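You operate a simulated robot arm through the tools that you are given. There is no shell and no other tool. Be economical: measure what you need, move in short steps, check, and stop when the job is done.

The job below is to be done with a simulated robot arm. You get a single attempt, and the scene is never put back.

Task
Brush oil on the middle of the baking tray, set the large dough ball on it and press it flat.
Fine: the brush goes back in the crock; the other ball stays as it is. A coat counts when it lies all over at full strength: go over it till it gets no stronger.

The check looks at the end state, three seconds after you hand in, the way a careful person would. Anything else that was tipped, shoved, dropped, spilled or broken makes it a failure.

Robot
A 6-joint arm with a two-finger parallel gripper, fixed in place. Base frame: the origin is at the foot of the arm, x ahead of it, y to its left, z up; the work surface is at about z = 910. Lengths are in mm, angles in rad, forces in N, time in s.
With the tool pointing down near the work surface it reaches from about 360 to 820 mm from the base axis. Its first joint turns from -2.897 to 2.897 rad. Payload 3.91 kg.
Tool frame: the origin (TCP) lies between the finger pads and is the grasp point; the fingertips stand 30 mm ahead of it; z points along the fingers, y is the line along which they close. Largest opening 110 mm; finger width 20, thickness 10; the body of the gripper, 48 by 112 mm, starts 55 mm behind the TCP.
Orientation is told as [roll, pitch, yaw] about the base's x, y, z axes, in that order, counted from this pose: with the fingers straight down and closing along the base's y, the tool's x points along the base's -x, its y along +y and its z along -z.

Tools
- The arm moves only by the tool arm_command. Its argument "steps" is a list of rows, each an object of numbers (a shift or turn left out is 0, a gripper value left out holds the last): "x", "y", "z": the shift along the tool's x, y, z in units of 300 mm (1.0 is 300 mm); "wx", "wy", "wz": the turn, a rotation vector about the tool's x, y, z in units of 90 degrees (1.0 is 90 degrees); "gripper": the finger opening in cm, from 0 to 11. In form: [{"x": .., "y": .., "z": .., "wx": .., "wy": .., "wz": .., "gripper": ..}, ...]. A call has 1 to 20 rows; each row is the pose to reach, as a shift and turn from the pose commanded when the call began, along the tool's axes at that moment. A call with a number of a shift or a turn outside -1 to 1 is refused whole. A row lasts 0.2 s, in which the tool goes at most 50 mm and 0.15 rad; a call with a longer step from one row to the next is refused whole, and so is a gripper value outside its range. A pose out of reach is approached as far as the arm can. The call stops where the force on the tool passes 40 N (or 10 N more than at its start, if that is more) or the arm is blocked; 0.2 s more then pass. The fingers move at their own pace (about 45 mm/s each) and stop on an object; they squeeze with about 29 N. The grip force told is the motor's: it shows also when the fingers shut on nothing. Time passes only in rows, and 0.2 s behind the last, so rows that repeat a pose let the fingers close. It gives the time, the measured TCP pose, the force on the tool (base axes), the opening and the grip force at its end, in the units of the frame above (readings bear some noise), with the torque about the TCP (base axes, N m) and any sound that the robot's microphone picked up.
- Cameras (640 x 400 px; columns grow to the right, rows downward): "scene" is fixed at [220.8, 652.1, 1717.8]; the picture's right is [-0.63, -0.77, 0.00], its down [-0.74, 0.61, -0.27] and it looks along [0.21, -0.17, -0.96] (base axes); focal length 264 px, centre (320, 200). "wrist" rides on the gripper at [77, 7, -115] in the tool frame; the picture's right is [-0.09, 1.00, 0.00], its down [-0.80, -0.07, -0.59] and it looks along [-0.59, -0.05, 0.80] (tool axes); focal length 270 px, centre (320, 200). There is no depth. A picture from a camera that has moved, and an enlarged one, comes with that camera's place and axes in the base frame and with its lens.
- grab_frame(camera): a new picture of that camera. No time passes.
- move_column(by): slides the trunk up (or, below 0, down) by that many mm; the arm rides with it, the base frame stays. It gives what a move gives, with no picture.
- enlarge(camera, box): a new picture of the part [left, top, right, bottom] of that camera's present view, enlarged. No time passes.
- sign_off(): hands the job in; it is judged then, once.

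Work in short steps. Places have to be worked out from the pictures, the camera data and where the tool is seen: move nearer, look again, correct. Check each grasp and each placing, and mend what went wrong. You have 120 turns and 64 pictures in all, those below and enlarged ones among them. Open the gripper and draw the arm clear of the work before you hand the job in, unless the task says otherwise; then end with one line.

The tools are called after ">>>" by a JSON object that holds its "method" and its "body". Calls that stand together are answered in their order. arm_command: Moves the arm, as the interface text tells. Its arguments: {"type":"object","properties":{"steps":{"type":"array","items":{"type":"object","properties":{"x":{"type":"number"},"y":{"type":"number"},"z":{"type":"number"},"wx":{"type":"number"},"wy":{"type":"number"},"wz":{"type":"number"},"gripper":{"type":"number"}}}}},"required":["steps"]} The other tools are called the same way: move_column (by) slides the trunk up or down; grab_frame (camera) takes a picture; enlarge (camera, box) takes an enlarged picture of a part of a camera's view; sign_off () hands the job in.

At the start:

```text
time: 0.0
tool_pos: [424.7, 285.5, 1256.6]
tool_rot: [0.0, 0.0, 0.001]
force: [-0.1, 0.4, 0.6]
moment: [0.04, -0.01, 0.01]
gripper_width: 110.0
finger_force: 0.1
trunk travel left (down, up): [-550.0, 60.0]
```

scene: 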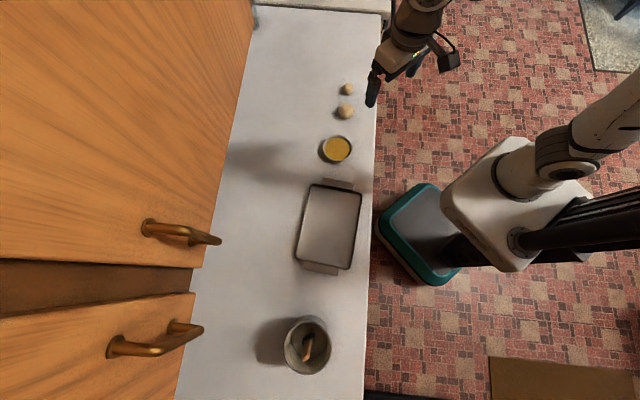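
wrist: 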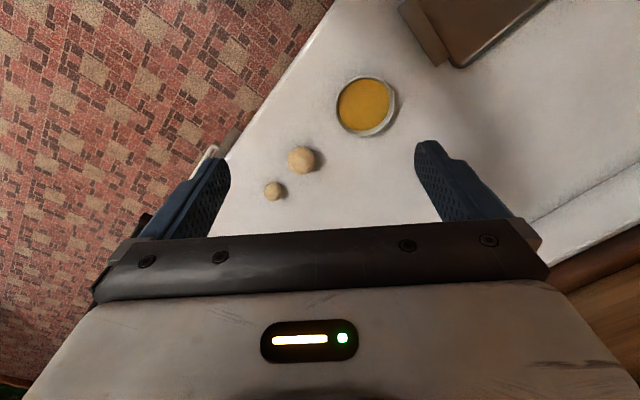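

I'll look closely at the crock with the brush, the tray, and the balls before moving.

>>> {"method": "enlarge", "body": {"camera": "scene", "box": [240, 290, 400, 390]}}

>>> {"method": "enlarge", "body": {"camera": "scene", "box": [250, 70, 442, 190]}}

>>> {"method": "enlarge", "body": {"camera": "scene", "box": [240, 165, 416, 275]}}

```text
4.00 times, centred on (320, 340) of scene
camera zoom: at [220.8, 652.1, 1717.8], right [-0.63, -0.77, 0.0], down [-0.74, 0.61, -0.27], along [0.21, -0.17, -0.96], focal length 1056 px, centre (320, -360)
```

zoom: 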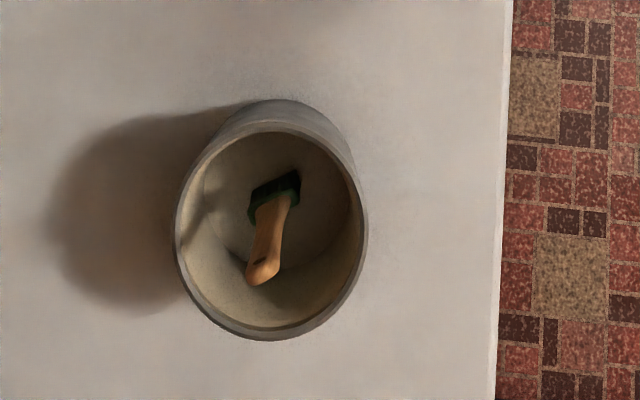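

```text
3.33 times, centred on (346, 130) of scene
camera zoom: at [220.8, 652.1, 1717.8], right [-0.63, -0.77, 0.0], down [-0.74, 0.61, -0.27], along [0.21, -0.17, -0.96], focal length 880 px, centre (233, 433)
```

zoom: 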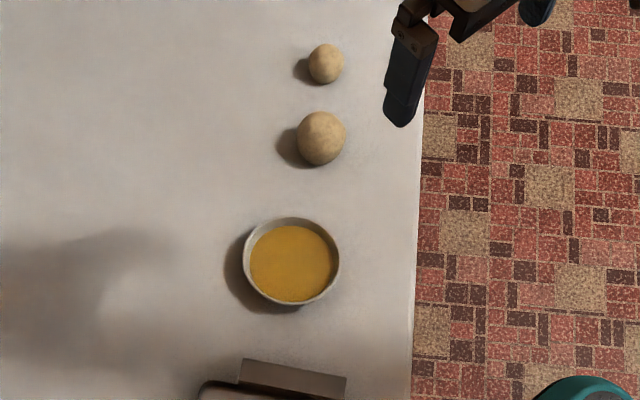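

```text
3.64 times, centred on (328, 220) of scene
camera zoom: at [220.8, 652.1, 1717.8], right [-0.63, -0.77, 0.0], down [-0.74, 0.61, -0.27], along [0.21, -0.17, -0.96], focal length 960 px, centre (291, 127)
```

zoom: 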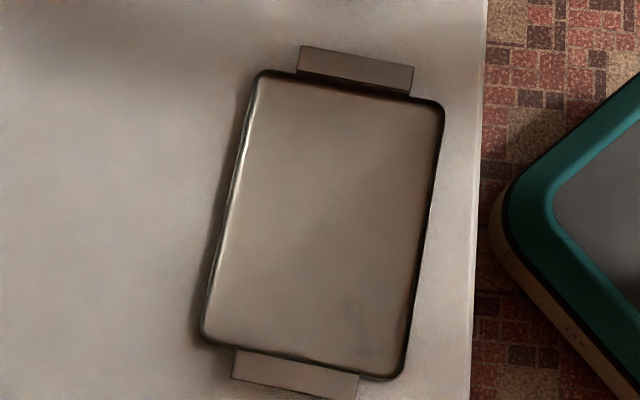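

Brush appears upright in the crock, handle up. I move toward the crock, turning the wrist so that the camera looks outward at it.

>>> {"method": "arm_command", "body": {"steps": [{"x": 0.089, "y": 0.1, "wz": -0.075}, {"x": 0.178, "y": 0.2, "wz": -0.15}, {"x": 0.267, "y": 0.3, "wz": -0.225}, {"x": 0.356, "y": 0.4, "wz": -0.3}, {"x": 0.444, "y": 0.5, "wz": -0.375}, {"x": 0.533, "y": 0.6, "wz": -0.45}]}}

```text
time: 1.4
tool_pos: [263.6, 466.8, 1257.3]
tool_rot: [-0.001, 0.0, 0.708]
force: [0.8, 0.3, 0.4]
moment: [-0.05, -0.01, 0.01]
gripper_width: 110.2
finger_force: 0.1
trunk travel left (down, up): [-550.0, 60.0]
```

Yaw works as expected. Second half of the way.

>>> {"method": "arm_command", "body": {"steps": [{"x": 0.01, "y": 0.135, "wz": -0.077}, {"x": 0.019, "y": 0.27, "wz": -0.153}, {"x": 0.028, "y": 0.405, "wz": -0.23}, {"x": 0.038, "y": 0.54, "wz": -0.307}, {"x": 0.048, "y": 0.675, "wz": -0.383}, {"x": 0.057, "y": 0.809, "wz": -0.46}]}}

>>> {"method": "grab_frame", "body": {"camera": "wrist"}}

```text
time: 2.8
tool_pos: [92.9, 640.6, 1257.2]
tool_rot: [0.0, 0.001, 1.433]
force: [0.3, 0.7, 0.2]
moment: [-0.01, 0.0, 0.03]
gripper_width: 110.2
finger_force: 0.1
trunk travel left (down, up): [-550.0, 60.0]
```

```text
58 pictures are left
camera wrist: at [76.9, 566.1, 1370.5], right [-0.97, 0.22, 0.0], down [0.18, 0.78, 0.59], along [0.13, 0.58, -0.8], focal length 270 px, centre (320, 200)
```

wrist: 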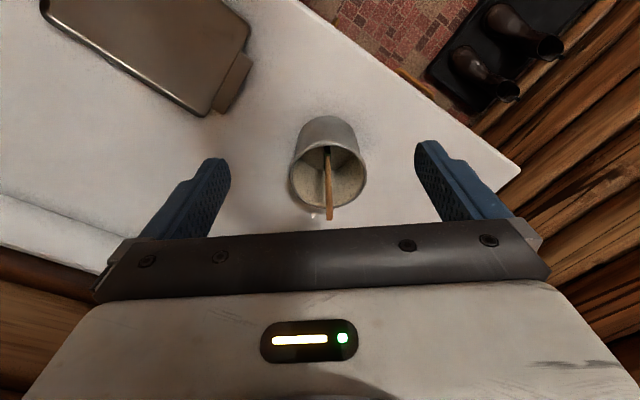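

>>> {"method": "enlarge", "body": {"camera": "wrist", "box": [248, 100, 408, 200]}}

>>> {"method": "enlarge", "body": {"camera": "wrist", "box": [248, 140, 408, 240]}}

```text
4.00 times, centred on (328, 150) of wrist
camera zoom: at [76.9, 566.1, 1370.5], right [-0.97, 0.22, 0.0], down [0.18, 0.78, 0.59], along [0.13, 0.58, -0.8], focal length 1081 px, centre (288, 400)
```

zoom: 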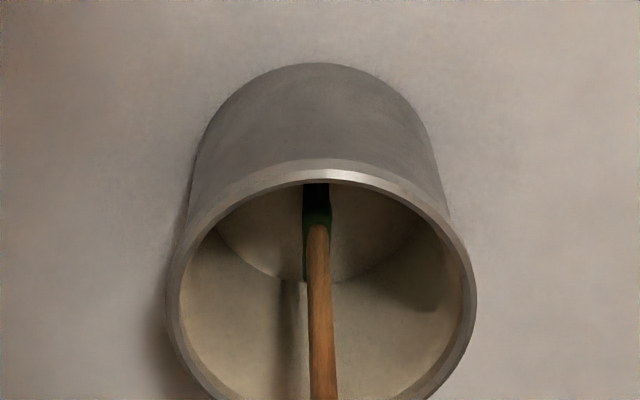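

```text
4.00 times, centred on (328, 190) of wrist
camera zoom: at [76.9, 566.1, 1370.5], right [-0.97, 0.22, 0.0], down [0.18, 0.78, 0.59], along [0.13, 0.58, -0.8], focal length 1081 px, centre (288, 240)
```

zoom: 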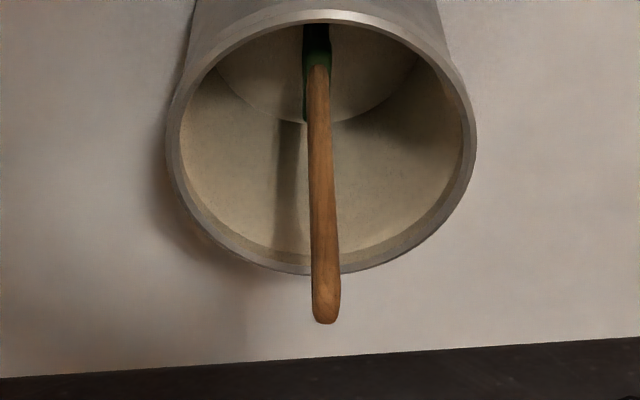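

Triangulating both views: handle top ≈ (113, 781, 1118), essentially vertical, flat side facing the fingers; rim at about z 1010. I move above it, first at height.

>>> {"method": "arm_command", "body": {"steps": [{"x": -0.12}, {"x": -0.24}, {"x": -0.36}, {"x": -0.475}, {"x": -0.475, "z": 0.12}, {"x": -0.475, "z": 0.24}]}}

>>> {"method": "grab_frame", "body": {"camera": "wrist"}}

>>> {"method": "grab_frame", "body": {"camera": "scene"}}

```text
time: 4.2
tool_pos: [110.1, 720.2, 1177.2]
tool_rot: [-0.001, 0.0, 1.431]
force: [0.3, 0.6, 0.3]
moment: [0.0, 0.02, 0.01]
gripper_width: 110.0
finger_force: 0.1
out of reach, approached as far as the arm can: row 2, 3, 4, 5, 6
trunk travel left (down, up): [-550.0, 60.0]
```

```text
55 pictures are left
camera wrist: at [92.9, 645.2, 1290.5], right [-0.97, 0.23, 0.0], down [0.18, 0.78, 0.59], along [0.14, 0.58, -0.8], focal length 270 px, centre (320, 200)
```

wrist: 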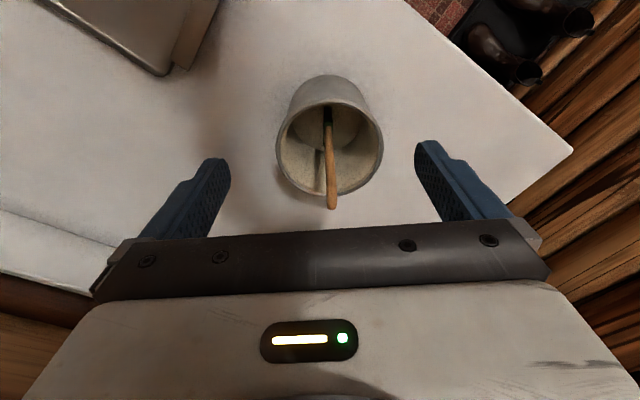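

```text
54 pictures are left
```

scene: 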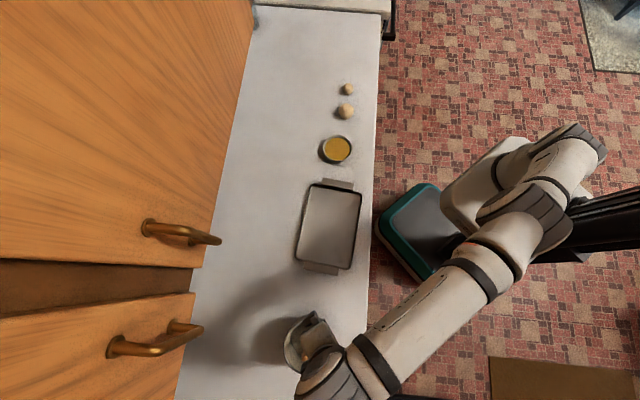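

At this height the reach ends at ~728 mm; lower and with the trunk up it should reach ~795. Raise the trunk fully.

>>> {"method": "move_column", "body": {"by": 60}}

```text
time: 5.2
tool_pos: [109.1, 720.5, 1236.8]
tool_rot: [0.001, 0.0, 1.429]
force: [0.0, -0.4, 0.2]
moment: [0.0, 0.0, -0.02]
gripper_width: 110.1
finger_force: 0.3
trunk travel left (down, up): [-610.0, 0.0]
```

Descend to grasp height, kept back from the handle.

>>> {"method": "arm_command", "body": {"steps": [{"x": 0.13}, {"x": 0.13, "z": 0.13}, {"x": 0.13, "z": 0.26}, {"x": 0.13, "z": 0.39}, {"x": 0.13, "z": 0.53}]}}

>>> {"method": "grab_frame", "body": {"camera": "wrist"}}

```text
time: 6.4
tool_pos: [105.3, 681.9, 1076.2]
tool_rot: [0.0, 0.001, 1.43]
force: [-0.2, 0.7, -0.4]
moment: [-0.04, 0.02, 0.0]
gripper_width: 110.2
finger_force: 0.1
trunk travel left (down, up): [-610.0, 0.0]
```

```text
53 pictures are left
camera wrist: at [87.3, 607.6, 1190.7], right [-0.97, 0.23, 0.0], down [0.18, 0.78, 0.59], along [0.13, 0.58, -0.8], focal length 270 px, centre (320, 200)
```

wrist: 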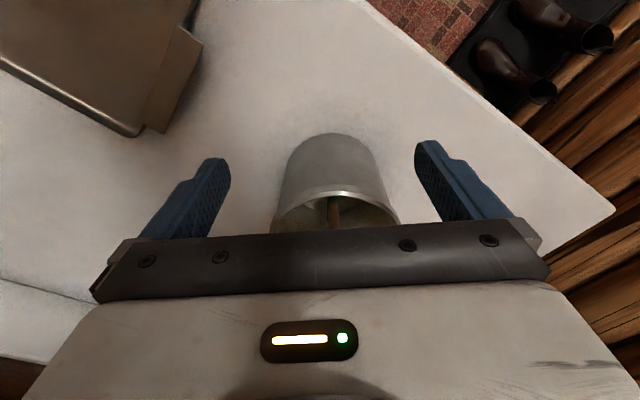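

Clear. Advance horizontally to straddle the handle (fingers above the rim).

>>> {"method": "arm_command", "body": {"steps": [{"x": -0.1, "y": 0.01}, {"x": -0.2, "y": 0.02}, {"x": -0.28, "y": 0.023}, {"x": -0.32, "y": 0.023}]}}

>>> {"method": "grab_frame", "body": {"camera": "scene"}}

>>> {"method": "enlarge", "body": {"camera": "scene", "box": [240, 290, 400, 390]}}

```text
time: 7.4
tool_pos: [110.6, 764.9, 1076.5]
tool_rot: [0.0, 0.0, 1.428]
force: [0.9, -0.3, 0.1]
moment: [0.0, 0.04, 0.01]
gripper_width: 110.0
finger_force: 0.0
out of reach, approached as far as the arm can: row 4
trunk travel left (down, up): [-610.0, 0.0]
```

```text
52 pictures are left
```

scene: 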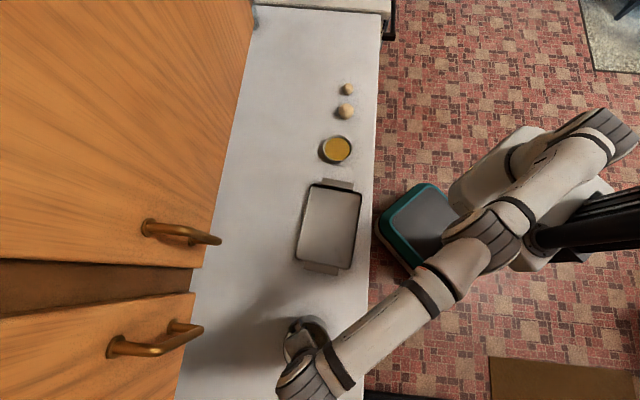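

```text
4.00 times, centred on (320, 340) of scene
camera zoom: at [220.8, 652.1, 1717.8], right [-0.63, -0.77, 0.0], down [-0.74, 0.61, -0.27], along [0.21, -0.17, -0.96], focal length 1056 px, centre (320, -360)
```

zoom: 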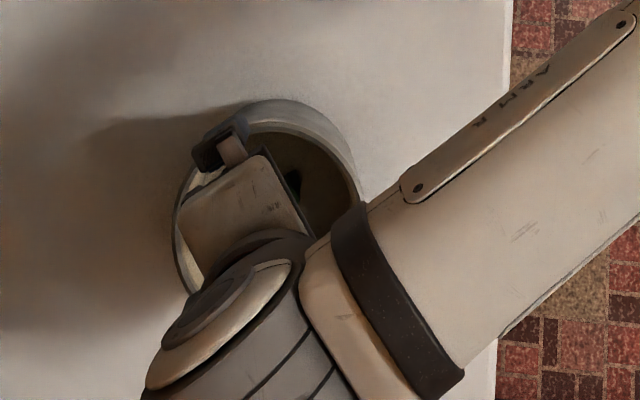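

Just 16 mm short in reach. Tilting the fingers ~0.25 rad outward extends reach; the closing axis stays across the handle's thin side.

>>> {"method": "arm_command", "body": {"steps": [{"wy": -0.08}, {"wy": -0.16}, {"x": -0.03, "wy": -0.16}, {"x": -0.056, "wy": -0.16}]}}

>>> {"method": "grab_frame", "body": {"camera": "wrist"}}

```text
time: 8.4
tool_pos: [111.6, 782.1, 1075.4]
tool_rot: [0.001, -0.251, 1.429]
force: [0.4, -0.3, 0.1]
moment: [-0.01, 0.02, -0.03]
gripper_width: 110.0
finger_force: 0.0
trunk travel left (down, up): [-610.0, 0.0]
```

```text
50 pictures are left
camera wrist: at [91.4, 682.1, 1167.4], right [-0.97, 0.22, 0.02], down [0.16, 0.61, 0.78], along [0.16, 0.76, -0.63], focal length 270 px, centre (320, 200)
```

wrist: 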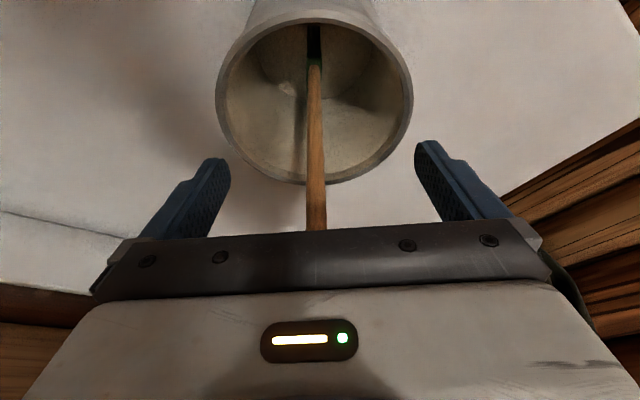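

The handle lies between the fingers, in line. Close the gripper.

>>> {"method": "arm_command", "body": {"steps": [{"gripper": 0}, {"gripper": 0}, {"gripper": 0}, {"gripper": 0}, {"gripper": 0}, {"gripper": 0}, {"gripper": 0}, {"gripper": 0}]}}

>>> {"method": "grab_frame", "body": {"camera": "wrist"}}

```text
time: 10.2
tool_pos: [112.1, 782.0, 1076.1]
tool_rot: [0.0, -0.252, 1.428]
force: [0.6, 0.3, 0.1]
moment: [-0.02, -0.08, 0.02]
gripper_width: 7.7
finger_force: 29.2
trunk travel left (down, up): [-610.0, 0.0]
```

```text
49 pictures are left
camera wrist: at [91.5, 682.1, 1167.5], right [-0.97, 0.22, 0.02], down [0.16, 0.61, 0.78], along [0.16, 0.76, -0.63], focal length 270 px, centre (320, 200)
```

wrist: 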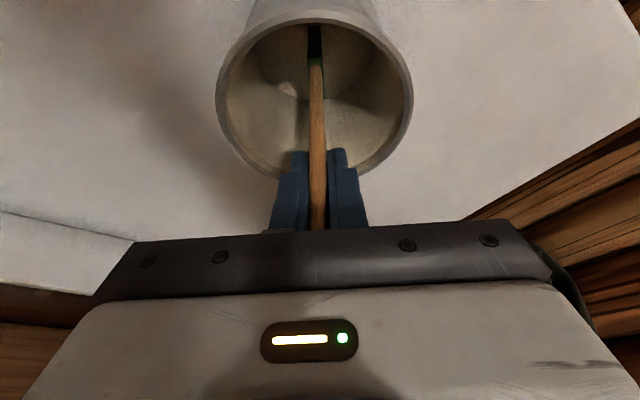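

Firm grip at 7.7 mm. Lift straight up (in base axes), in part, and check reach.

>>> {"method": "arm_command", "body": {"steps": [{"x": -0.0166, "z": -0.0646}, {"x": -0.0332, "z": -0.1292}, {"x": -0.0497, "z": -0.1937}]}}

```text
time: 11.0
tool_pos: [112.1, 782.6, 1136.6]
tool_rot: [0.0, -0.25, 1.429]
force: [-0.6, 0.3, -0.6]
moment: [-0.02, -0.01, 0.02]
gripper_width: 7.7
finger_force: 29.1
trunk travel left (down, up): [-610.0, 0.0]
```

>>> {"method": "arm_command", "body": {"steps": [{"x": -0.0166, "z": -0.0646}, {"x": -0.0332, "z": -0.1292}, {"x": -0.0497, "z": -0.1937}, {"x": -0.06, "z": -0.232}]}}

>>> {"method": "enlarge", "body": {"camera": "scene", "box": [240, 290, 400, 390]}}

>>> {"method": "grab_frame", "body": {"camera": "wrist"}}

```text
time: 12.0
tool_pos: [111.8, 783.1, 1207.8]
tool_rot: [0.0, -0.251, 1.431]
force: [-1.0, 0.7, -0.9]
moment: [0.0, 0.02, 0.01]
gripper_width: 7.5
finger_force: 28.5
trunk travel left (down, up): [-610.0, 0.0]
```

```text
4.00 times, centred on (320, 340) of scene
camera zoom: at [220.8, 652.1, 1717.8], right [-0.63, -0.77, 0.0], down [-0.74, 0.61, -0.27], along [0.21, -0.17, -0.96], focal length 1056 px, centre (320, -360)
```

zoom: 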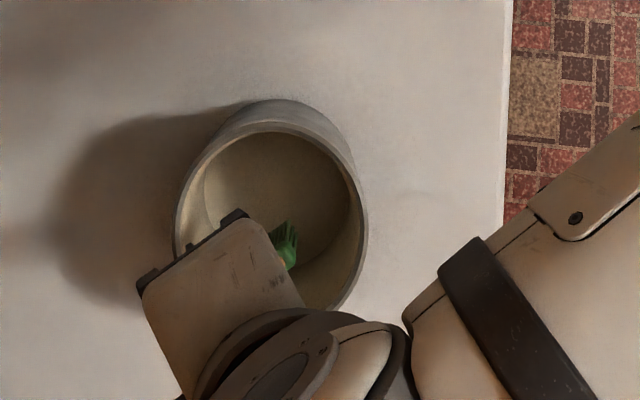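

```text
47 pictures are left
camera wrist: at [91.6, 682.1, 1299.7], right [-0.97, 0.22, 0.02], down [0.16, 0.61, 0.78], along [0.16, 0.76, -0.63], focal length 270 px, centre (320, 200)
```

wrist: 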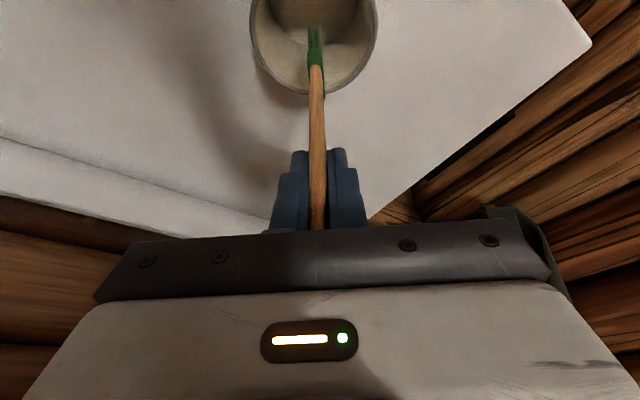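

Brush is out and clear of the rim. Raise a little more and carry it, tilt kept, toward the oil dish (≈(493, 357)).

>>> {"method": "arm_command", "body": {"steps": [{"x": -0.0165, "z": -0.0646}, {"x": 0.068, "y": -0.104, "z": -0.086, "wx": 0.009, "wz": 0.035}, {"x": 0.153, "y": -0.208, "z": -0.108, "wx": 0.018, "wz": 0.07}, {"x": 0.238, "y": -0.312, "z": -0.13, "wx": 0.027, "wz": 0.106}, {"x": 0.323, "y": -0.415, "z": -0.151, "wx": 0.036, "wz": 0.141}, {"x": 0.408, "y": -0.519, "z": -0.173, "wx": 0.045, "wz": 0.176}, {"x": 0.493, "y": -0.623, "z": -0.194, "wx": 0.054, "wz": 0.211}, {"x": 0.578, "y": -0.727, "z": -0.216, "wx": 0.063, "wz": 0.247}]}}

```text
time: 13.8
tool_pos: [304.3, 570.0, 1228.1]
tool_rot: [0.002, -0.252, 1.028]
force: [0.9, 0.5, -0.3]
moment: [0.04, 0.01, 0.01]
gripper_width: 7.6
finger_force: 28.7
trunk travel left (down, up): [-610.0, 0.0]
```

>>> {"method": "arm_command", "body": {"steps": [{"x": 0.04, "y": -0.129, "z": -0.006, "wx": 0.009, "wz": 0.035}, {"x": 0.08, "y": -0.259, "z": -0.013, "wx": 0.018, "wz": 0.07}, {"x": 0.12, "y": -0.388, "z": -0.019, "wx": 0.027, "wz": 0.106}, {"x": 0.161, "y": -0.518, "z": -0.025, "wx": 0.036, "wz": 0.141}, {"x": 0.201, "y": -0.647, "z": -0.031, "wx": 0.045, "wz": 0.176}, {"x": 0.241, "y": -0.777, "z": -0.038, "wx": 0.054, "wz": 0.211}, {"x": 0.281, "y": -0.906, "z": -0.044, "wx": 0.063, "wz": 0.247}]}}

>>> {"method": "grab_frame", "body": {"camera": "wrist"}}

>>> {"method": "grab_frame", "body": {"camera": "scene"}}

```text
time: 15.4
tool_pos: [493.1, 356.5, 1217.9]
tool_rot: [0.002, -0.252, 0.629]
force: [0.0, -0.5, -0.4]
moment: [0.03, -0.01, 0.03]
gripper_width: 7.6
finger_force: 29.2
trunk travel left (down, up): [-610.0, 0.0]
```

```text
46 pictures are left
camera wrist: at [406.0, 302.0, 1310.1], right [-0.52, 0.86, 0.02], down [0.55, 0.31, 0.77], along [0.66, 0.41, -0.63], focal length 270 px, centre (320, 200)
```

wrist: 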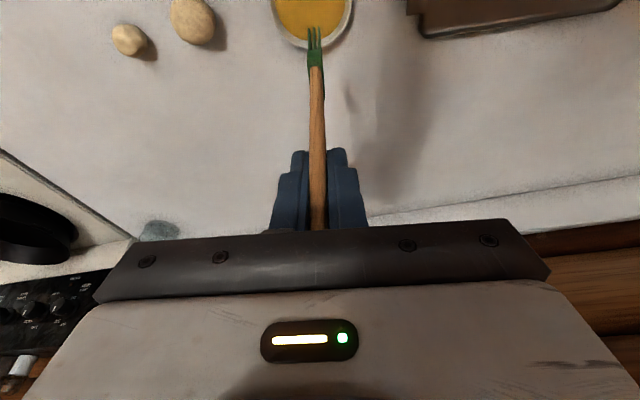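

```text
45 pictures are left
```

scene: 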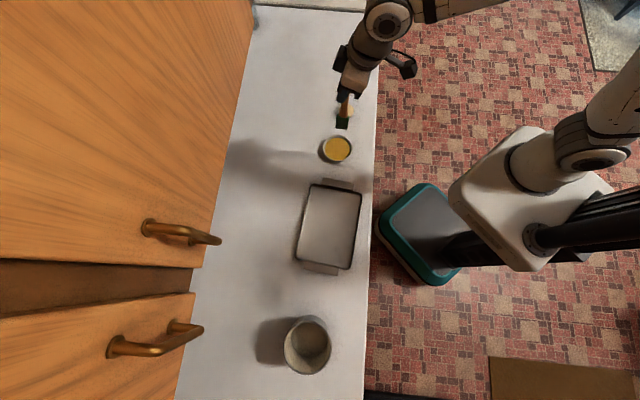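

Brush is over the dish center (≈(494,355)); brush bottom is ≈160 mm below the TCP, i.e. ~1058 now. Lower by 110.

>>> {"method": "arm_command", "body": {"steps": [{"x": 0.03, "z": 0.118}, {"x": 0.06, "z": 0.237}, {"x": 0.091, "z": 0.355}]}}

>>> {"method": "enlarge", "body": {"camera": "scene", "box": [272, 90, 400, 170]}}

>>> {"method": "grab_frame", "body": {"camera": "wrist"}}

```text
time: 16.2
tool_pos: [491.9, 357.8, 1108.5]
tool_rot: [0.002, -0.252, 0.628]
force: [0.0, 0.3, -0.3]
moment: [0.02, 0.0, -0.01]
gripper_width: 7.9
finger_force: 28.7
trunk travel left (down, up): [-610.0, 0.0]
```

```text
5.00 times, centred on (336, 130) of scene
camera zoom: at [220.8, 652.1, 1717.8], right [-0.63, -0.77, 0.0], down [-0.74, 0.61, -0.27], along [0.21, -0.17, -0.96], focal length 1319 px, centre (240, 550)
```

zoom: 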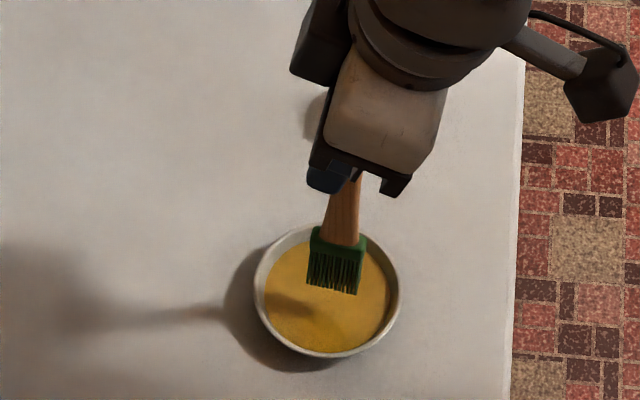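

```text
43 pictures are left
camera wrist: at [405.9, 303.0, 1199.8], right [-0.52, 0.86, 0.02], down [0.55, 0.31, 0.77], along [0.66, 0.41, -0.63], focal length 270 px, centre (320, 200)
```

wrist: 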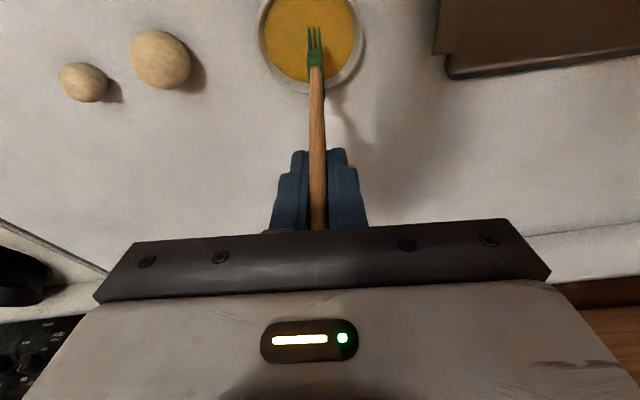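

Centred over the oil. Lower further by 20 mm, then in small steps feeling for force.

>>> {"method": "arm_command", "body": {"steps": [{"x": 0.0083, "z": 0.032}, {"x": 0.0166, "z": 0.0646}]}}

>>> {"method": "enlarge", "body": {"camera": "scene", "box": [272, 90, 400, 170]}}

```text
time: 16.8
tool_pos: [491.4, 355.9, 1089.5]
tool_rot: [0.001, -0.253, 0.627]
force: [0.0, 0.3, -1.6]
moment: [0.0, 0.01, -0.01]
gripper_width: 7.7
finger_force: 28.6
trunk travel left (down, up): [-610.0, 0.0]
```

```text
5.00 times, centred on (336, 130) of scene
camera zoom: at [220.8, 652.1, 1717.8], right [-0.63, -0.77, 0.0], down [-0.74, 0.61, -0.27], along [0.21, -0.17, -0.96], focal length 1319 px, centre (240, 550)
```

zoom: 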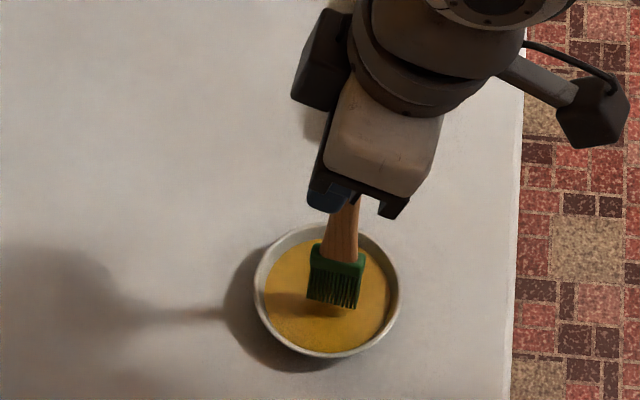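

>>> {"method": "arm_command", "body": {"steps": [{"x": 0.004, "z": 0.016}, {"x": 0.0066, "z": 0.026}, {"x": 0.0083, "z": 0.032}]}}

>>> {"method": "enlarge", "body": {"camera": "scene", "box": [304, 120, 368, 160]}}

```text
time: 17.6
tool_pos: [491.8, 356.7, 1079.4]
tool_rot: [0.002, -0.252, 0.629]
force: [-0.8, -0.2, 5.0]
moment: [-0.06, 0.15, 0.02]
gripper_width: 7.8
finger_force: 29.6
trunk travel left (down, up): [-610.0, 0.0]
```

```text
10.00 times, centred on (336, 140) of scene
camera zoom: at [220.8, 652.1, 1717.8], right [-0.63, -0.77, 0.0], down [-0.74, 0.61, -0.27], along [0.21, -0.17, -0.96], focal length 2639 px, centre (160, 800)
```

zoom: 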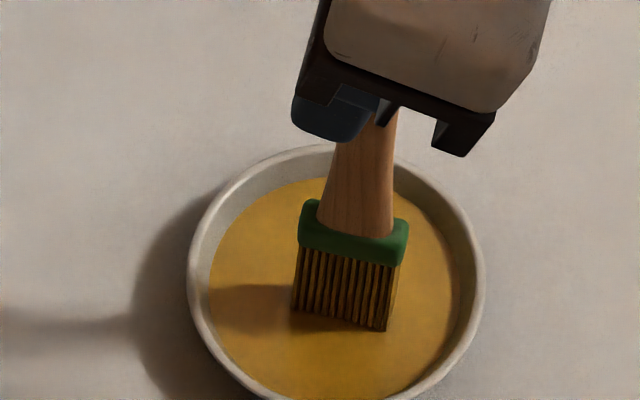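

Light contact (5 N) with the dish floor and bristles are oily. Hold briefly, lift 60 mm and carry to the tray middle ≈(316,540), aligning the brush's wide side with the tray's short axis (yaw≈0.70).

>>> {"method": "arm_command", "body": {"steps": [{}, {}, {"x": -0.025, "z": -0.097}, {"x": -0.0497, "z": -0.1937}, {"x": -0.0497, "z": -0.1937}, {"x": -0.031, "y": 0.14, "z": -0.198, "wx": -0.002, "wz": -0.007}, {"x": -0.013, "y": 0.28, "z": -0.203, "wx": -0.004, "wz": -0.014}, {"x": 0.006, "y": 0.42, "z": -0.208, "wx": -0.005, "wz": -0.021}, {"x": 0.024, "y": 0.56, "z": -0.213, "wx": -0.007, "wz": -0.029}, {"x": 0.043, "y": 0.7, "z": -0.217, "wx": -0.009, "wz": -0.036}, {"x": 0.061, "y": 0.839, "z": -0.222, "wx": -0.011, "wz": -0.043}]}}

>>> {"method": "enlarge", "body": {"camera": "scene", "box": [240, 160, 400, 260]}}

>>> {"method": "grab_frame", "body": {"camera": "wrist"}}

```text
time: 20.0
tool_pos: [314.6, 542.8, 1139.0]
tool_rot: [0.001, -0.253, 0.698]
force: [0.1, -0.2, -0.3]
moment: [0.0, -0.02, -0.02]
gripper_width: 7.8
finger_force: 28.9
trunk travel left (down, up): [-610.0, 0.0]
```

```text
4.00 times, centred on (320, 210) of scene
camera zoom: at [220.8, 652.1, 1717.8], right [-0.63, -0.77, 0.0], down [-0.74, 0.61, -0.27], along [0.21, -0.17, -0.96], focal length 1056 px, centre (320, 160)
```

zoom: 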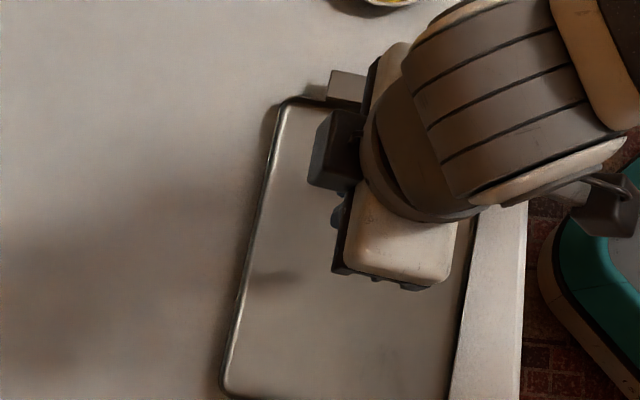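

```text
39 pictures are left
camera wrist: at [232.7, 481.3, 1230.7], right [-0.58, 0.82, 0.02], down [0.53, 0.35, 0.77], along [0.63, 0.46, -0.63], focal length 270 px, centre (320, 200)
```

wrist: 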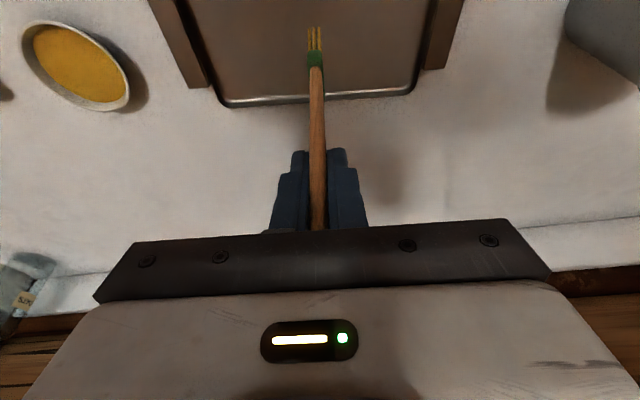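

Well centred on the tray. Lower to near-contact, then gently feel for the tray floor.

>>> {"method": "arm_command", "body": {"steps": [{"x": 0.02, "z": 0.078}, {"x": 0.04, "z": 0.155}, {"x": 0.044, "z": 0.171}, {"x": 0.048, "z": 0.187}]}}

```text
time: 21.0
tool_pos: [316.2, 540.2, 1081.3]
tool_rot: [0.001, -0.252, 0.697]
force: [-1.0, -0.2, 0.2]
moment: [0.0, 0.01, -0.03]
gripper_width: 7.6
finger_force: 29.1
trunk travel left (down, up): [-610.0, 0.0]
```

>>> {"method": "arm_command", "body": {"steps": [{"x": 0.0017, "z": 0.0065}, {"x": 0.0033, "z": 0.013}]}}

```text
time: 21.6
tool_pos: [315.4, 539.6, 1077.4]
tool_rot: [0.002, -0.252, 0.698]
force: [-0.3, -0.2, -0.9]
moment: [-0.04, -0.04, -0.03]
gripper_width: 7.6
finger_force: 28.5
trunk travel left (down, up): [-610.0, 0.0]
```

>>> {"method": "arm_command", "body": {"steps": [{"x": 0.0017, "z": 0.0065}, {"x": 0.0033, "z": 0.013}]}}

```text
time: 22.2
tool_pos: [315.1, 539.8, 1074.4]
tool_rot: [0.003, -0.251, 0.699]
force: [0.3, -0.3, 0.0]
moment: [0.02, 0.0, 0.01]
gripper_width: 7.4
finger_force: 29.0
trunk travel left (down, up): [-610.0, 0.0]
```

>>> {"method": "arm_command", "body": {"steps": [{"x": 0.0017, "z": 0.0065}, {"x": 0.0033, "z": 0.013}]}}

>>> {"method": "enlarge", "body": {"camera": "wrist", "box": [240, 0, 400, 100]}}

```text
time: 22.8
tool_pos: [315.9, 540.5, 1069.4]
tool_rot: [0.001, -0.252, 0.699]
force: [-0.6, -0.2, 2.4]
moment: [-0.07, 0.03, 0.04]
gripper_width: 8.0
finger_force: 29.7
trunk travel left (down, up): [-610.0, 0.0]
```

```text
4.00 times, centred on (320, 50) of wrist
camera zoom: at [233.1, 479.7, 1161.3], right [-0.58, 0.82, 0.02], down [0.53, 0.35, 0.78], along [0.63, 0.46, -0.63], focal length 1081 px, centre (320, 800)
```

zoom: 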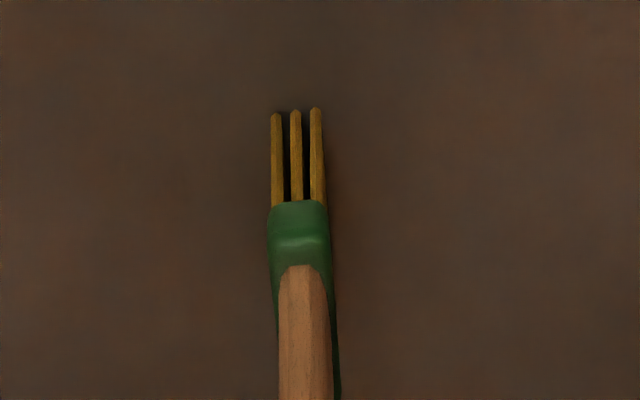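

Contact (2.4 N) at TCP z≈1070. Press 1 mm more and do a first stroke along the long axis, then look.

>>> {"method": "arm_command", "body": {"steps": [{"x": 0.0008, "z": 0.0033}, {"x": 0.0008, "y": 0.06, "z": 0.0033}, {"x": 0.0008, "y": 0.12, "z": 0.0033}, {"x": 0.0008, "y": 0.18, "z": 0.0033}, {"x": 0.0008, "y": 0.12, "z": 0.0033}, {"x": 0.0008, "y": 0.06, "z": 0.0033}, {"x": 0.0008, "y": 0.0, "z": 0.0033}, {"x": 0.0008, "y": -0.06, "z": 0.0033}, {"x": 0.0008, "y": -0.12, "z": 0.0033}, {"x": 0.0008, "y": -0.18, "z": 0.0033}]}}

>>> {"method": "enlarge", "body": {"camera": "wrist", "box": [160, 0, 480, 200]}}

>>> {"method": "enlarge", "body": {"camera": "scene", "box": [240, 170, 400, 270]}}

```text
time: 25.0
tool_pos: [349.9, 498.0, 1070.1]
tool_rot: [0.002, -0.252, 0.698]
force: [-1.7, 1.3, 12.1]
moment: [0.37, 0.22, -0.02]
gripper_width: 7.7
finger_force: 28.9
trunk travel left (down, up): [-610.0, 0.0]
```

```text
2.00 times, centred on (320, 100) of wrist
camera zoom: at [268.0, 438.1, 1161.1], right [-0.58, 0.82, 0.02], down [0.53, 0.35, 0.78], along [0.63, 0.46, -0.63], focal length 541 px, centre (320, 400)
```

zoom: 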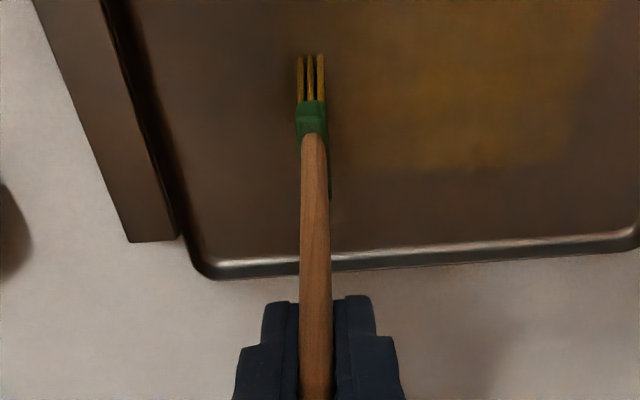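

```text
4.00 times, centred on (320, 220) of scene
camera zoom: at [220.8, 652.1, 1717.8], right [-0.63, -0.77, 0.0], down [-0.74, 0.61, -0.27], along [0.21, -0.17, -0.96], focal length 1056 px, centre (320, 120)
```

zoom: 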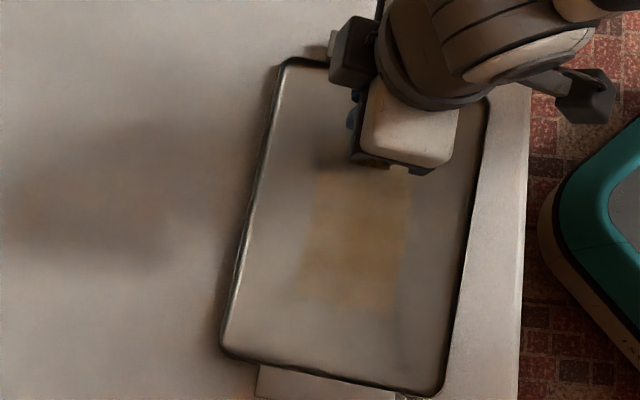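

Oil is going down as a golden patch. Now strokes with side offsets ±25 mm.

>>> {"method": "arm_command", "body": {"steps": [{"x": -0.0807, "z": 0.0207}, {"x": -0.0807, "z": 0.0207, "y": 0.06}, {"x": -0.0807, "z": 0.0207, "y": 0.12}, {"x": -0.0807, "z": 0.0207, "y": 0.18}, {"x": -0.0807, "z": 0.0207, "y": 0.24}, {"x": -0.0807, "z": 0.0207, "y": 0.3}, {"x": -0.0807, "z": 0.0207, "y": 0.36}, {"y": 0.36}, {"x": 0.0807, "z": -0.0207, "y": 0.36}, {"x": 0.0807, "z": -0.0207, "y": 0.3}, {"x": 0.0807, "z": -0.0207, "y": 0.24}, {"x": 0.0807, "z": -0.0207, "y": 0.18}, {"x": 0.0807, "z": -0.0207, "y": 0.12}, {"x": 0.0807, "z": -0.0207, "y": 0.06}, {"x": 0.0807, "z": -0.0207, "y": 0.0}, {"x": 0, "z": 0, "y": 0.0}]}}

>>> {"method": "enlarge", "body": {"camera": "scene", "box": [240, 170, 400, 270]}}

```text
time: 28.4
tool_pos: [351.2, 497.6, 1069.4]
tool_rot: [0.001, -0.251, 0.698]
force: [0.3, -1.2, 15.6]
moment: [-0.07, -0.03, -0.02]
gripper_width: 8.0
finger_force: 28.8
trunk travel left (down, up): [-610.0, 0.0]
```

```text
4.00 times, centred on (320, 220) of scene
camera zoom: at [220.8, 652.1, 1717.8], right [-0.63, -0.77, 0.0], down [-0.74, 0.61, -0.27], along [0.21, -0.17, -0.96], focal length 1056 px, centre (320, 120)
```

zoom: 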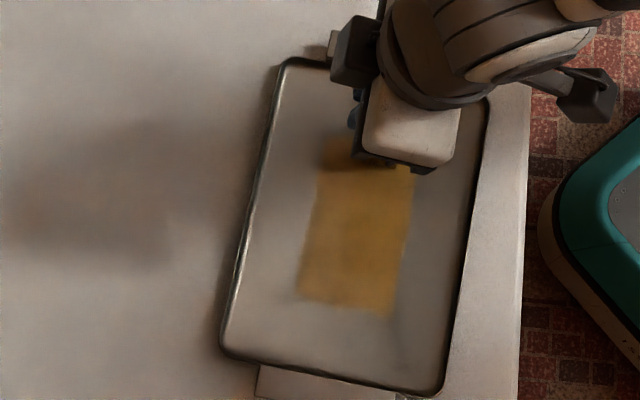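

Coat stronger and the zone's width seems fixed (~75 mm). Go over again with slightly longer strokes and slightly less pressure.

>>> {"method": "arm_command", "body": {"steps": [{"x": -0.0008, "z": -0.0032, "y": -0.06}, {"x": -0.0815, "z": 0.0175, "y": -0.06}, {"x": -0.0815, "z": 0.0175, "y": 0.02}, {"x": -0.0815, "z": 0.0175, "y": 0.1}, {"x": -0.0815, "z": 0.0175, "y": 0.18}, {"x": -0.0815, "z": 0.0175, "y": 0.26}, {"x": -0.0815, "z": 0.0175, "y": 0.34}, {"x": -0.0815, "z": 0.0175, "y": 0.42}, {"x": -0.0008, "z": -0.0032, "y": 0.42}, {"x": 0.08, "z": -0.0239, "y": 0.42}, {"x": 0.08, "z": -0.0239, "y": 0.34}, {"x": 0.08, "z": -0.0239, "y": 0.26}, {"x": 0.08, "z": -0.0239, "y": 0.18}, {"x": 0.08, "z": -0.0239, "y": 0.1}, {"x": 0.08, "z": -0.0239, "y": 0.02}, {"x": 0.08, "z": -0.0239, "y": -0.06}, {"x": -0.0008, "z": -0.0032, "y": -0.06}, {"x": -0.0008, "z": -0.0032, "y": 0.02}, {"x": -0.0008, "z": -0.0032, "y": 0.1}, {"x": -0.0008, "z": -0.0032, "y": 0.18}]}}

>>> {"method": "arm_command", "body": {"steps": [{"y": 0.08}, {"y": 0.16}, {"y": 0.24}, {"y": 0.16}, {"y": 0.08}, {"y": 0.0}, {"y": -0.08}, {"y": -0.16}, {"y": -0.24}, {"x": -0.025, "z": -0.097, "y": -0.24}, {"x": -0.04, "z": -0.155, "y": -0.3}]}}

>>> {"method": "enlarge", "body": {"camera": "scene", "box": [240, 170, 400, 270]}}

```text
time: 32.6
tool_pos: [314.6, 540.1, 1070.0]
tool_rot: [-0.001, -0.252, 0.701]
force: [-0.4, 0.3, -0.9]
moment: [-0.03, 0.01, 0.01]
gripper_width: 7.5
finger_force: 29.2
trunk travel left (down, up): [-610.0, 0.0]
```

```text
time: 35.0
tool_pos: [374.6, 470.5, 1117.9]
tool_rot: [0.002, -0.251, 0.7]
force: [0.2, 0.0, -0.6]
moment: [0.03, 0.02, -0.01]
gripper_width: 7.5
finger_force: 28.6
trunk travel left (down, up): [-610.0, 0.0]
```

```text
4.00 times, centred on (320, 220) of scene
camera zoom: at [220.8, 652.1, 1717.8], right [-0.63, -0.77, 0.0], down [-0.74, 0.61, -0.27], along [0.21, -0.17, -0.96], focal length 1056 px, centre (320, 120)
```

zoom: 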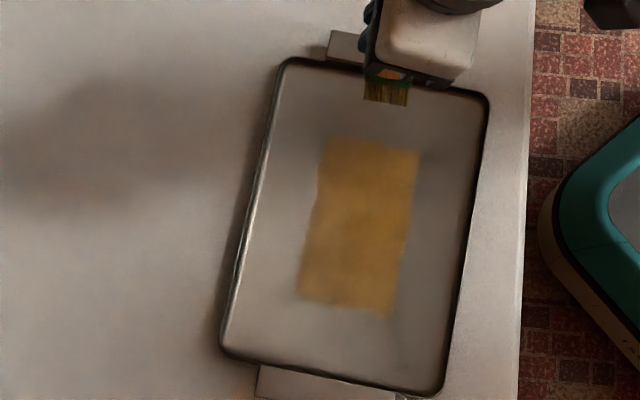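

The coat fills a neat central rectangle. Check uniformity close up.

>>> {"method": "enlarge", "body": {"camera": "scene", "box": [304, 200, 352, 252]}}

```text
7.69 times, centred on (328, 226) of scene
camera zoom: at [220.8, 652.1, 1717.8], right [-0.63, -0.77, 0.0], down [-0.74, 0.61, -0.27], along [0.21, -0.17, -0.96], focal length 2030 px, centre (258, 0)
```

zoom: 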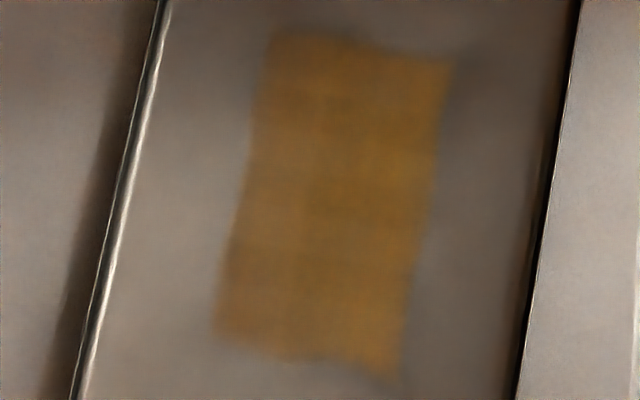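

Nearly uniform but faint at edges. I redip and go over it again to be sure of full strength.

>>> {"method": "arm_command", "body": {"steps": [{"x": -0.018, "z": -0.071}, {"x": -0.035, "y": -0.14, "z": -0.066}, {"x": -0.05, "y": -0.28, "z": -0.061}, {"x": -0.062, "y": -0.42, "z": -0.059}, {"x": -0.071, "y": -0.543, "z": -0.057}, {"x": -0.071, "y": -0.543, "z": -0.057}, {"x": -0.046, "y": -0.543, "z": 0.041}, {"x": -0.029, "y": -0.543, "z": 0.108}, {"x": -0.021, "y": -0.543, "z": 0.138}]}}

>>> {"method": "enlarge", "body": {"camera": "scene", "box": [272, 110, 400, 190]}}

```text
time: 37.0
tool_pos: [490.4, 356.1, 1079.8]
tool_rot: [0.002, -0.251, 0.697]
force: [-0.4, -0.7, 2.8]
moment: [-0.08, -0.04, -0.01]
gripper_width: 7.8
finger_force: 28.6
trunk travel left (down, up): [-610.0, 0.0]
```

```text
5.00 times, centred on (336, 150) of scene
camera zoom: at [220.8, 652.1, 1717.8], right [-0.63, -0.77, 0.0], down [-0.74, 0.61, -0.27], along [0.21, -0.17, -0.96], focal length 1319 px, centre (240, 450)
```

zoom: 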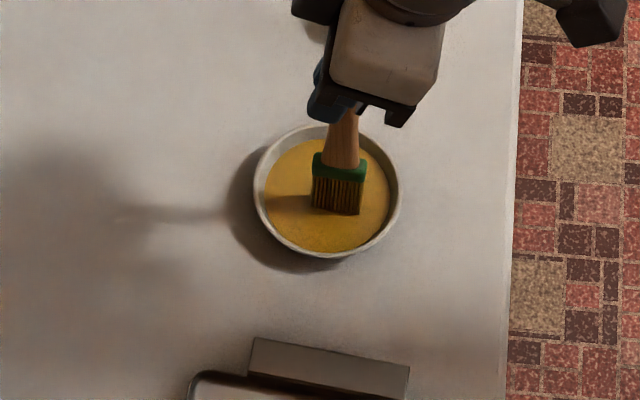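

>>> {"method": "arm_command", "body": {"steps": [{}, {"x": -0.025, "z": -0.097}, {"x": -0.0497, "z": -0.1937}, {"x": -0.0497, "z": -0.1937}, {"x": -0.062, "y": 0.13, "z": -0.19}, {"x": -0.075, "y": 0.26, "z": -0.187}, {"x": -0.087, "y": 0.38, "z": -0.184}, {"x": -0.1, "y": 0.51, "z": -0.18}, {"x": -0.112, "y": 0.63, "z": -0.178}, {"x": -0.112, "y": 0.63, "z": -0.178}, {"x": -0.085, "y": 0.63, "z": -0.07}, {"x": -0.064, "y": 0.63, "z": 0.01}, {"x": -0.053, "y": 0.63, "z": 0.052}]}}

```text
time: 39.8
tool_pos: [384.0, 515.4, 1069.7]
tool_rot: [0.003, -0.255, 0.698]
force: [0.6, 0.0, 7.7]
moment: [0.05, -0.06, 0.0]
gripper_width: 7.7
finger_force: 29.0
trunk travel left (down, up): [-610.0, 0.0]
```

Contact 7.7 N at the corner. Serpentine over the zone.

>>> {"method": "arm_command", "body": {"steps": [{"y": 0.072}, {"y": 0.144}, {"y": 0.217}, {"y": 0.289}, {"y": 0.361}, {"y": 0.433}, {"x": 0.0743, "z": -0.0191, "y": 0.433}, {"x": 0.0743, "z": -0.0191, "y": 0.361}, {"x": 0.0743, "z": -0.0191, "y": 0.289}, {"x": 0.0743, "z": -0.0191, "y": 0.217}, {"x": 0.0743, "z": -0.0191, "y": 0.144}, {"x": 0.0743, "z": -0.0191, "y": 0.072}, {"x": 0.0743, "z": -0.0191, "y": 0.0}]}}

>>> {"method": "arm_command", "body": {"steps": [{"x": 0.0743, "z": -0.0191, "y": 0}, {"x": 0.0743, "z": -0.0191, "y": 0.072}, {"x": 0.0743, "z": -0.0191, "y": 0.144}, {"x": 0.0743, "z": -0.0191, "y": 0.217}, {"x": 0.0743, "z": -0.0191, "y": 0.289}, {"x": 0.0743, "z": -0.0191, "y": 0.361}, {"x": 0.0743, "z": -0.0191, "y": 0.433}, {"x": 0.152, "z": -0.039, "y": 0.433}, {"x": 0.152, "z": -0.039, "y": 0.361}, {"x": 0.152, "z": -0.039, "y": 0.289}, {"x": 0.152, "z": -0.039, "y": 0.217}, {"x": 0.152, "z": -0.039, "y": 0.144}, {"x": 0.152, "z": -0.039, "y": 0.072}, {"x": 0.152, "z": -0.039, "y": 0.0}]}}

>>> {"method": "enlarge", "body": {"camera": "scene", "box": [240, 170, 400, 270]}}

```text
time: 42.6
tool_pos: [366.0, 498.9, 1068.4]
tool_rot: [0.003, -0.251, 0.702]
force: [-0.5, 0.3, 10.4]
moment: [0.26, 0.04, 0.03]
gripper_width: 7.5
finger_force: 28.9
trunk travel left (down, up): [-610.0, 0.0]
```

```text
time: 45.6
tool_pos: [331.1, 468.5, 1068.6]
tool_rot: [0.002, -0.253, 0.7]
force: [-1.0, 1.8, 11.9]
moment: [0.23, 0.06, -0.01]
gripper_width: 7.7
finger_force: 29.1
trunk travel left (down, up): [-610.0, 0.0]
```

```text
4.00 times, centred on (320, 220) of scene
camera zoom: at [220.8, 652.1, 1717.8], right [-0.63, -0.77, 0.0], down [-0.74, 0.61, -0.27], along [0.21, -0.17, -0.96], focal length 1056 px, centre (320, 120)
```

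zoom: 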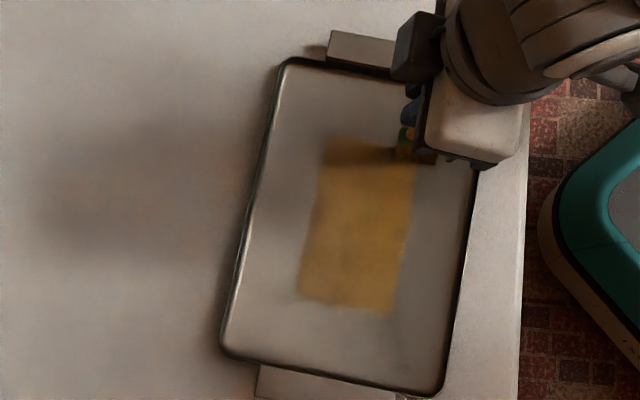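

Extent unchanged, so the zone is bounded; one more pass back across, then lift and compare.

>>> {"method": "arm_command", "body": {"steps": [{"y": 0.072}, {"y": 0.144}, {"y": 0.217}, {"y": 0.289}, {"y": 0.361}, {"y": 0.433}, {"x": -0.0743, "z": 0.0191, "y": 0.433}, {"x": -0.0743, "z": 0.0191, "y": 0.361}, {"x": -0.0743, "z": 0.0191, "y": 0.289}, {"x": -0.0743, "z": 0.0191, "y": 0.217}, {"x": -0.0743, "z": 0.0191, "y": 0.144}, {"x": -0.0743, "z": 0.0191, "y": 0.072}, {"x": -0.0743, "z": 0.0191, "y": 0.0}]}}

>>> {"method": "arm_command", "body": {"steps": [{"x": -0.0743, "z": 0.0191, "y": 0}, {"x": -0.0743, "z": 0.0191, "y": 0.072}, {"x": -0.0743, "z": 0.0191, "y": 0.144}, {"x": -0.0743, "z": 0.0191, "y": 0.217}, {"x": -0.0743, "z": 0.0191, "y": 0.289}, {"x": -0.0743, "z": 0.0191, "y": 0.361}, {"x": -0.0743, "z": 0.0191, "y": 0.433}, {"x": -0.152, "z": 0.039, "y": 0.433}, {"x": -0.152, "z": 0.039, "y": 0.361}, {"x": -0.152, "z": 0.039, "y": 0.289}, {"x": -0.152, "z": 0.039, "y": 0.217}, {"x": -0.152, "z": 0.039, "y": 0.144}, {"x": -0.152, "z": 0.039, "y": 0.072}, {"x": -0.152, "z": 0.039, "y": 0.0}, {"x": -0.177, "z": -0.058, "y": 0.0}, {"x": -0.202, "z": -0.155, "y": 0.0}]}}

>>> {"method": "enlarge", "body": {"camera": "scene", "box": [304, 200, 352, 252]}}

```text
time: 48.4
tool_pos: [348.5, 483.1, 1069.2]
tool_rot: [0.002, -0.252, 0.698]
force: [0.1, -0.1, 4.6]
moment: [-0.06, -0.08, -0.03]
gripper_width: 7.4
finger_force: 29.2
trunk travel left (down, up): [-610.0, 0.0]
```

```text
time: 51.8
tool_pos: [384.4, 514.5, 1127.3]
tool_rot: [0.003, -0.248, 0.698]
force: [-0.2, 0.5, -0.9]
moment: [0.02, 0.03, -0.03]
gripper_width: 7.8
finger_force: 29.1
trunk travel left (down, up): [-610.0, 0.0]
```

```text
7.69 times, centred on (328, 226) of scene
camera zoom: at [220.8, 652.1, 1717.8], right [-0.63, -0.77, 0.0], down [-0.74, 0.61, -0.27], along [0.21, -0.17, -0.96], focal length 2030 px, centre (258, 0)
```

zoom: 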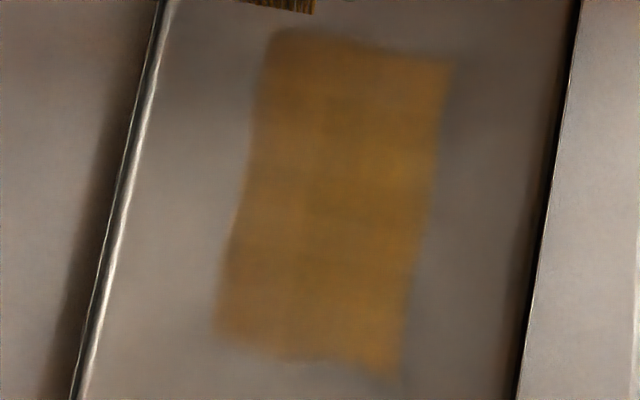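

No change from the earlier picture: the coat is saturated. Take the brush back to the crock: raise, then half the way.

>>> {"method": "arm_command", "body": {"steps": [{"x": -0.0398, "z": -0.155}, {"x": -0.0788, "z": -0.3067}, {"x": -0.067, "y": 0.127, "z": -0.31, "wx": -0.0116, "wz": -0.045}, {"x": -0.056, "y": 0.253, "z": -0.313, "wx": -0.023, "wz": -0.09}, {"x": -0.044, "y": 0.38, "z": -0.316, "wx": -0.0347, "wz": -0.135}, {"x": -0.033, "y": 0.506, "z": -0.319, "wx": -0.046, "wz": -0.18}, {"x": -0.021, "y": 0.633, "z": -0.322, "wx": -0.0578, "wz": -0.225}]}}

```text
time: 53.4
tool_pos: [246.9, 650.4, 1223.9]
tool_rot: [0.0, -0.252, 1.065]
force: [-0.4, 1.3, -1.0]
moment: [0.0, -0.01, 0.0]
gripper_width: 7.9
finger_force: 29.2
trunk travel left (down, up): [-610.0, 0.0]
```

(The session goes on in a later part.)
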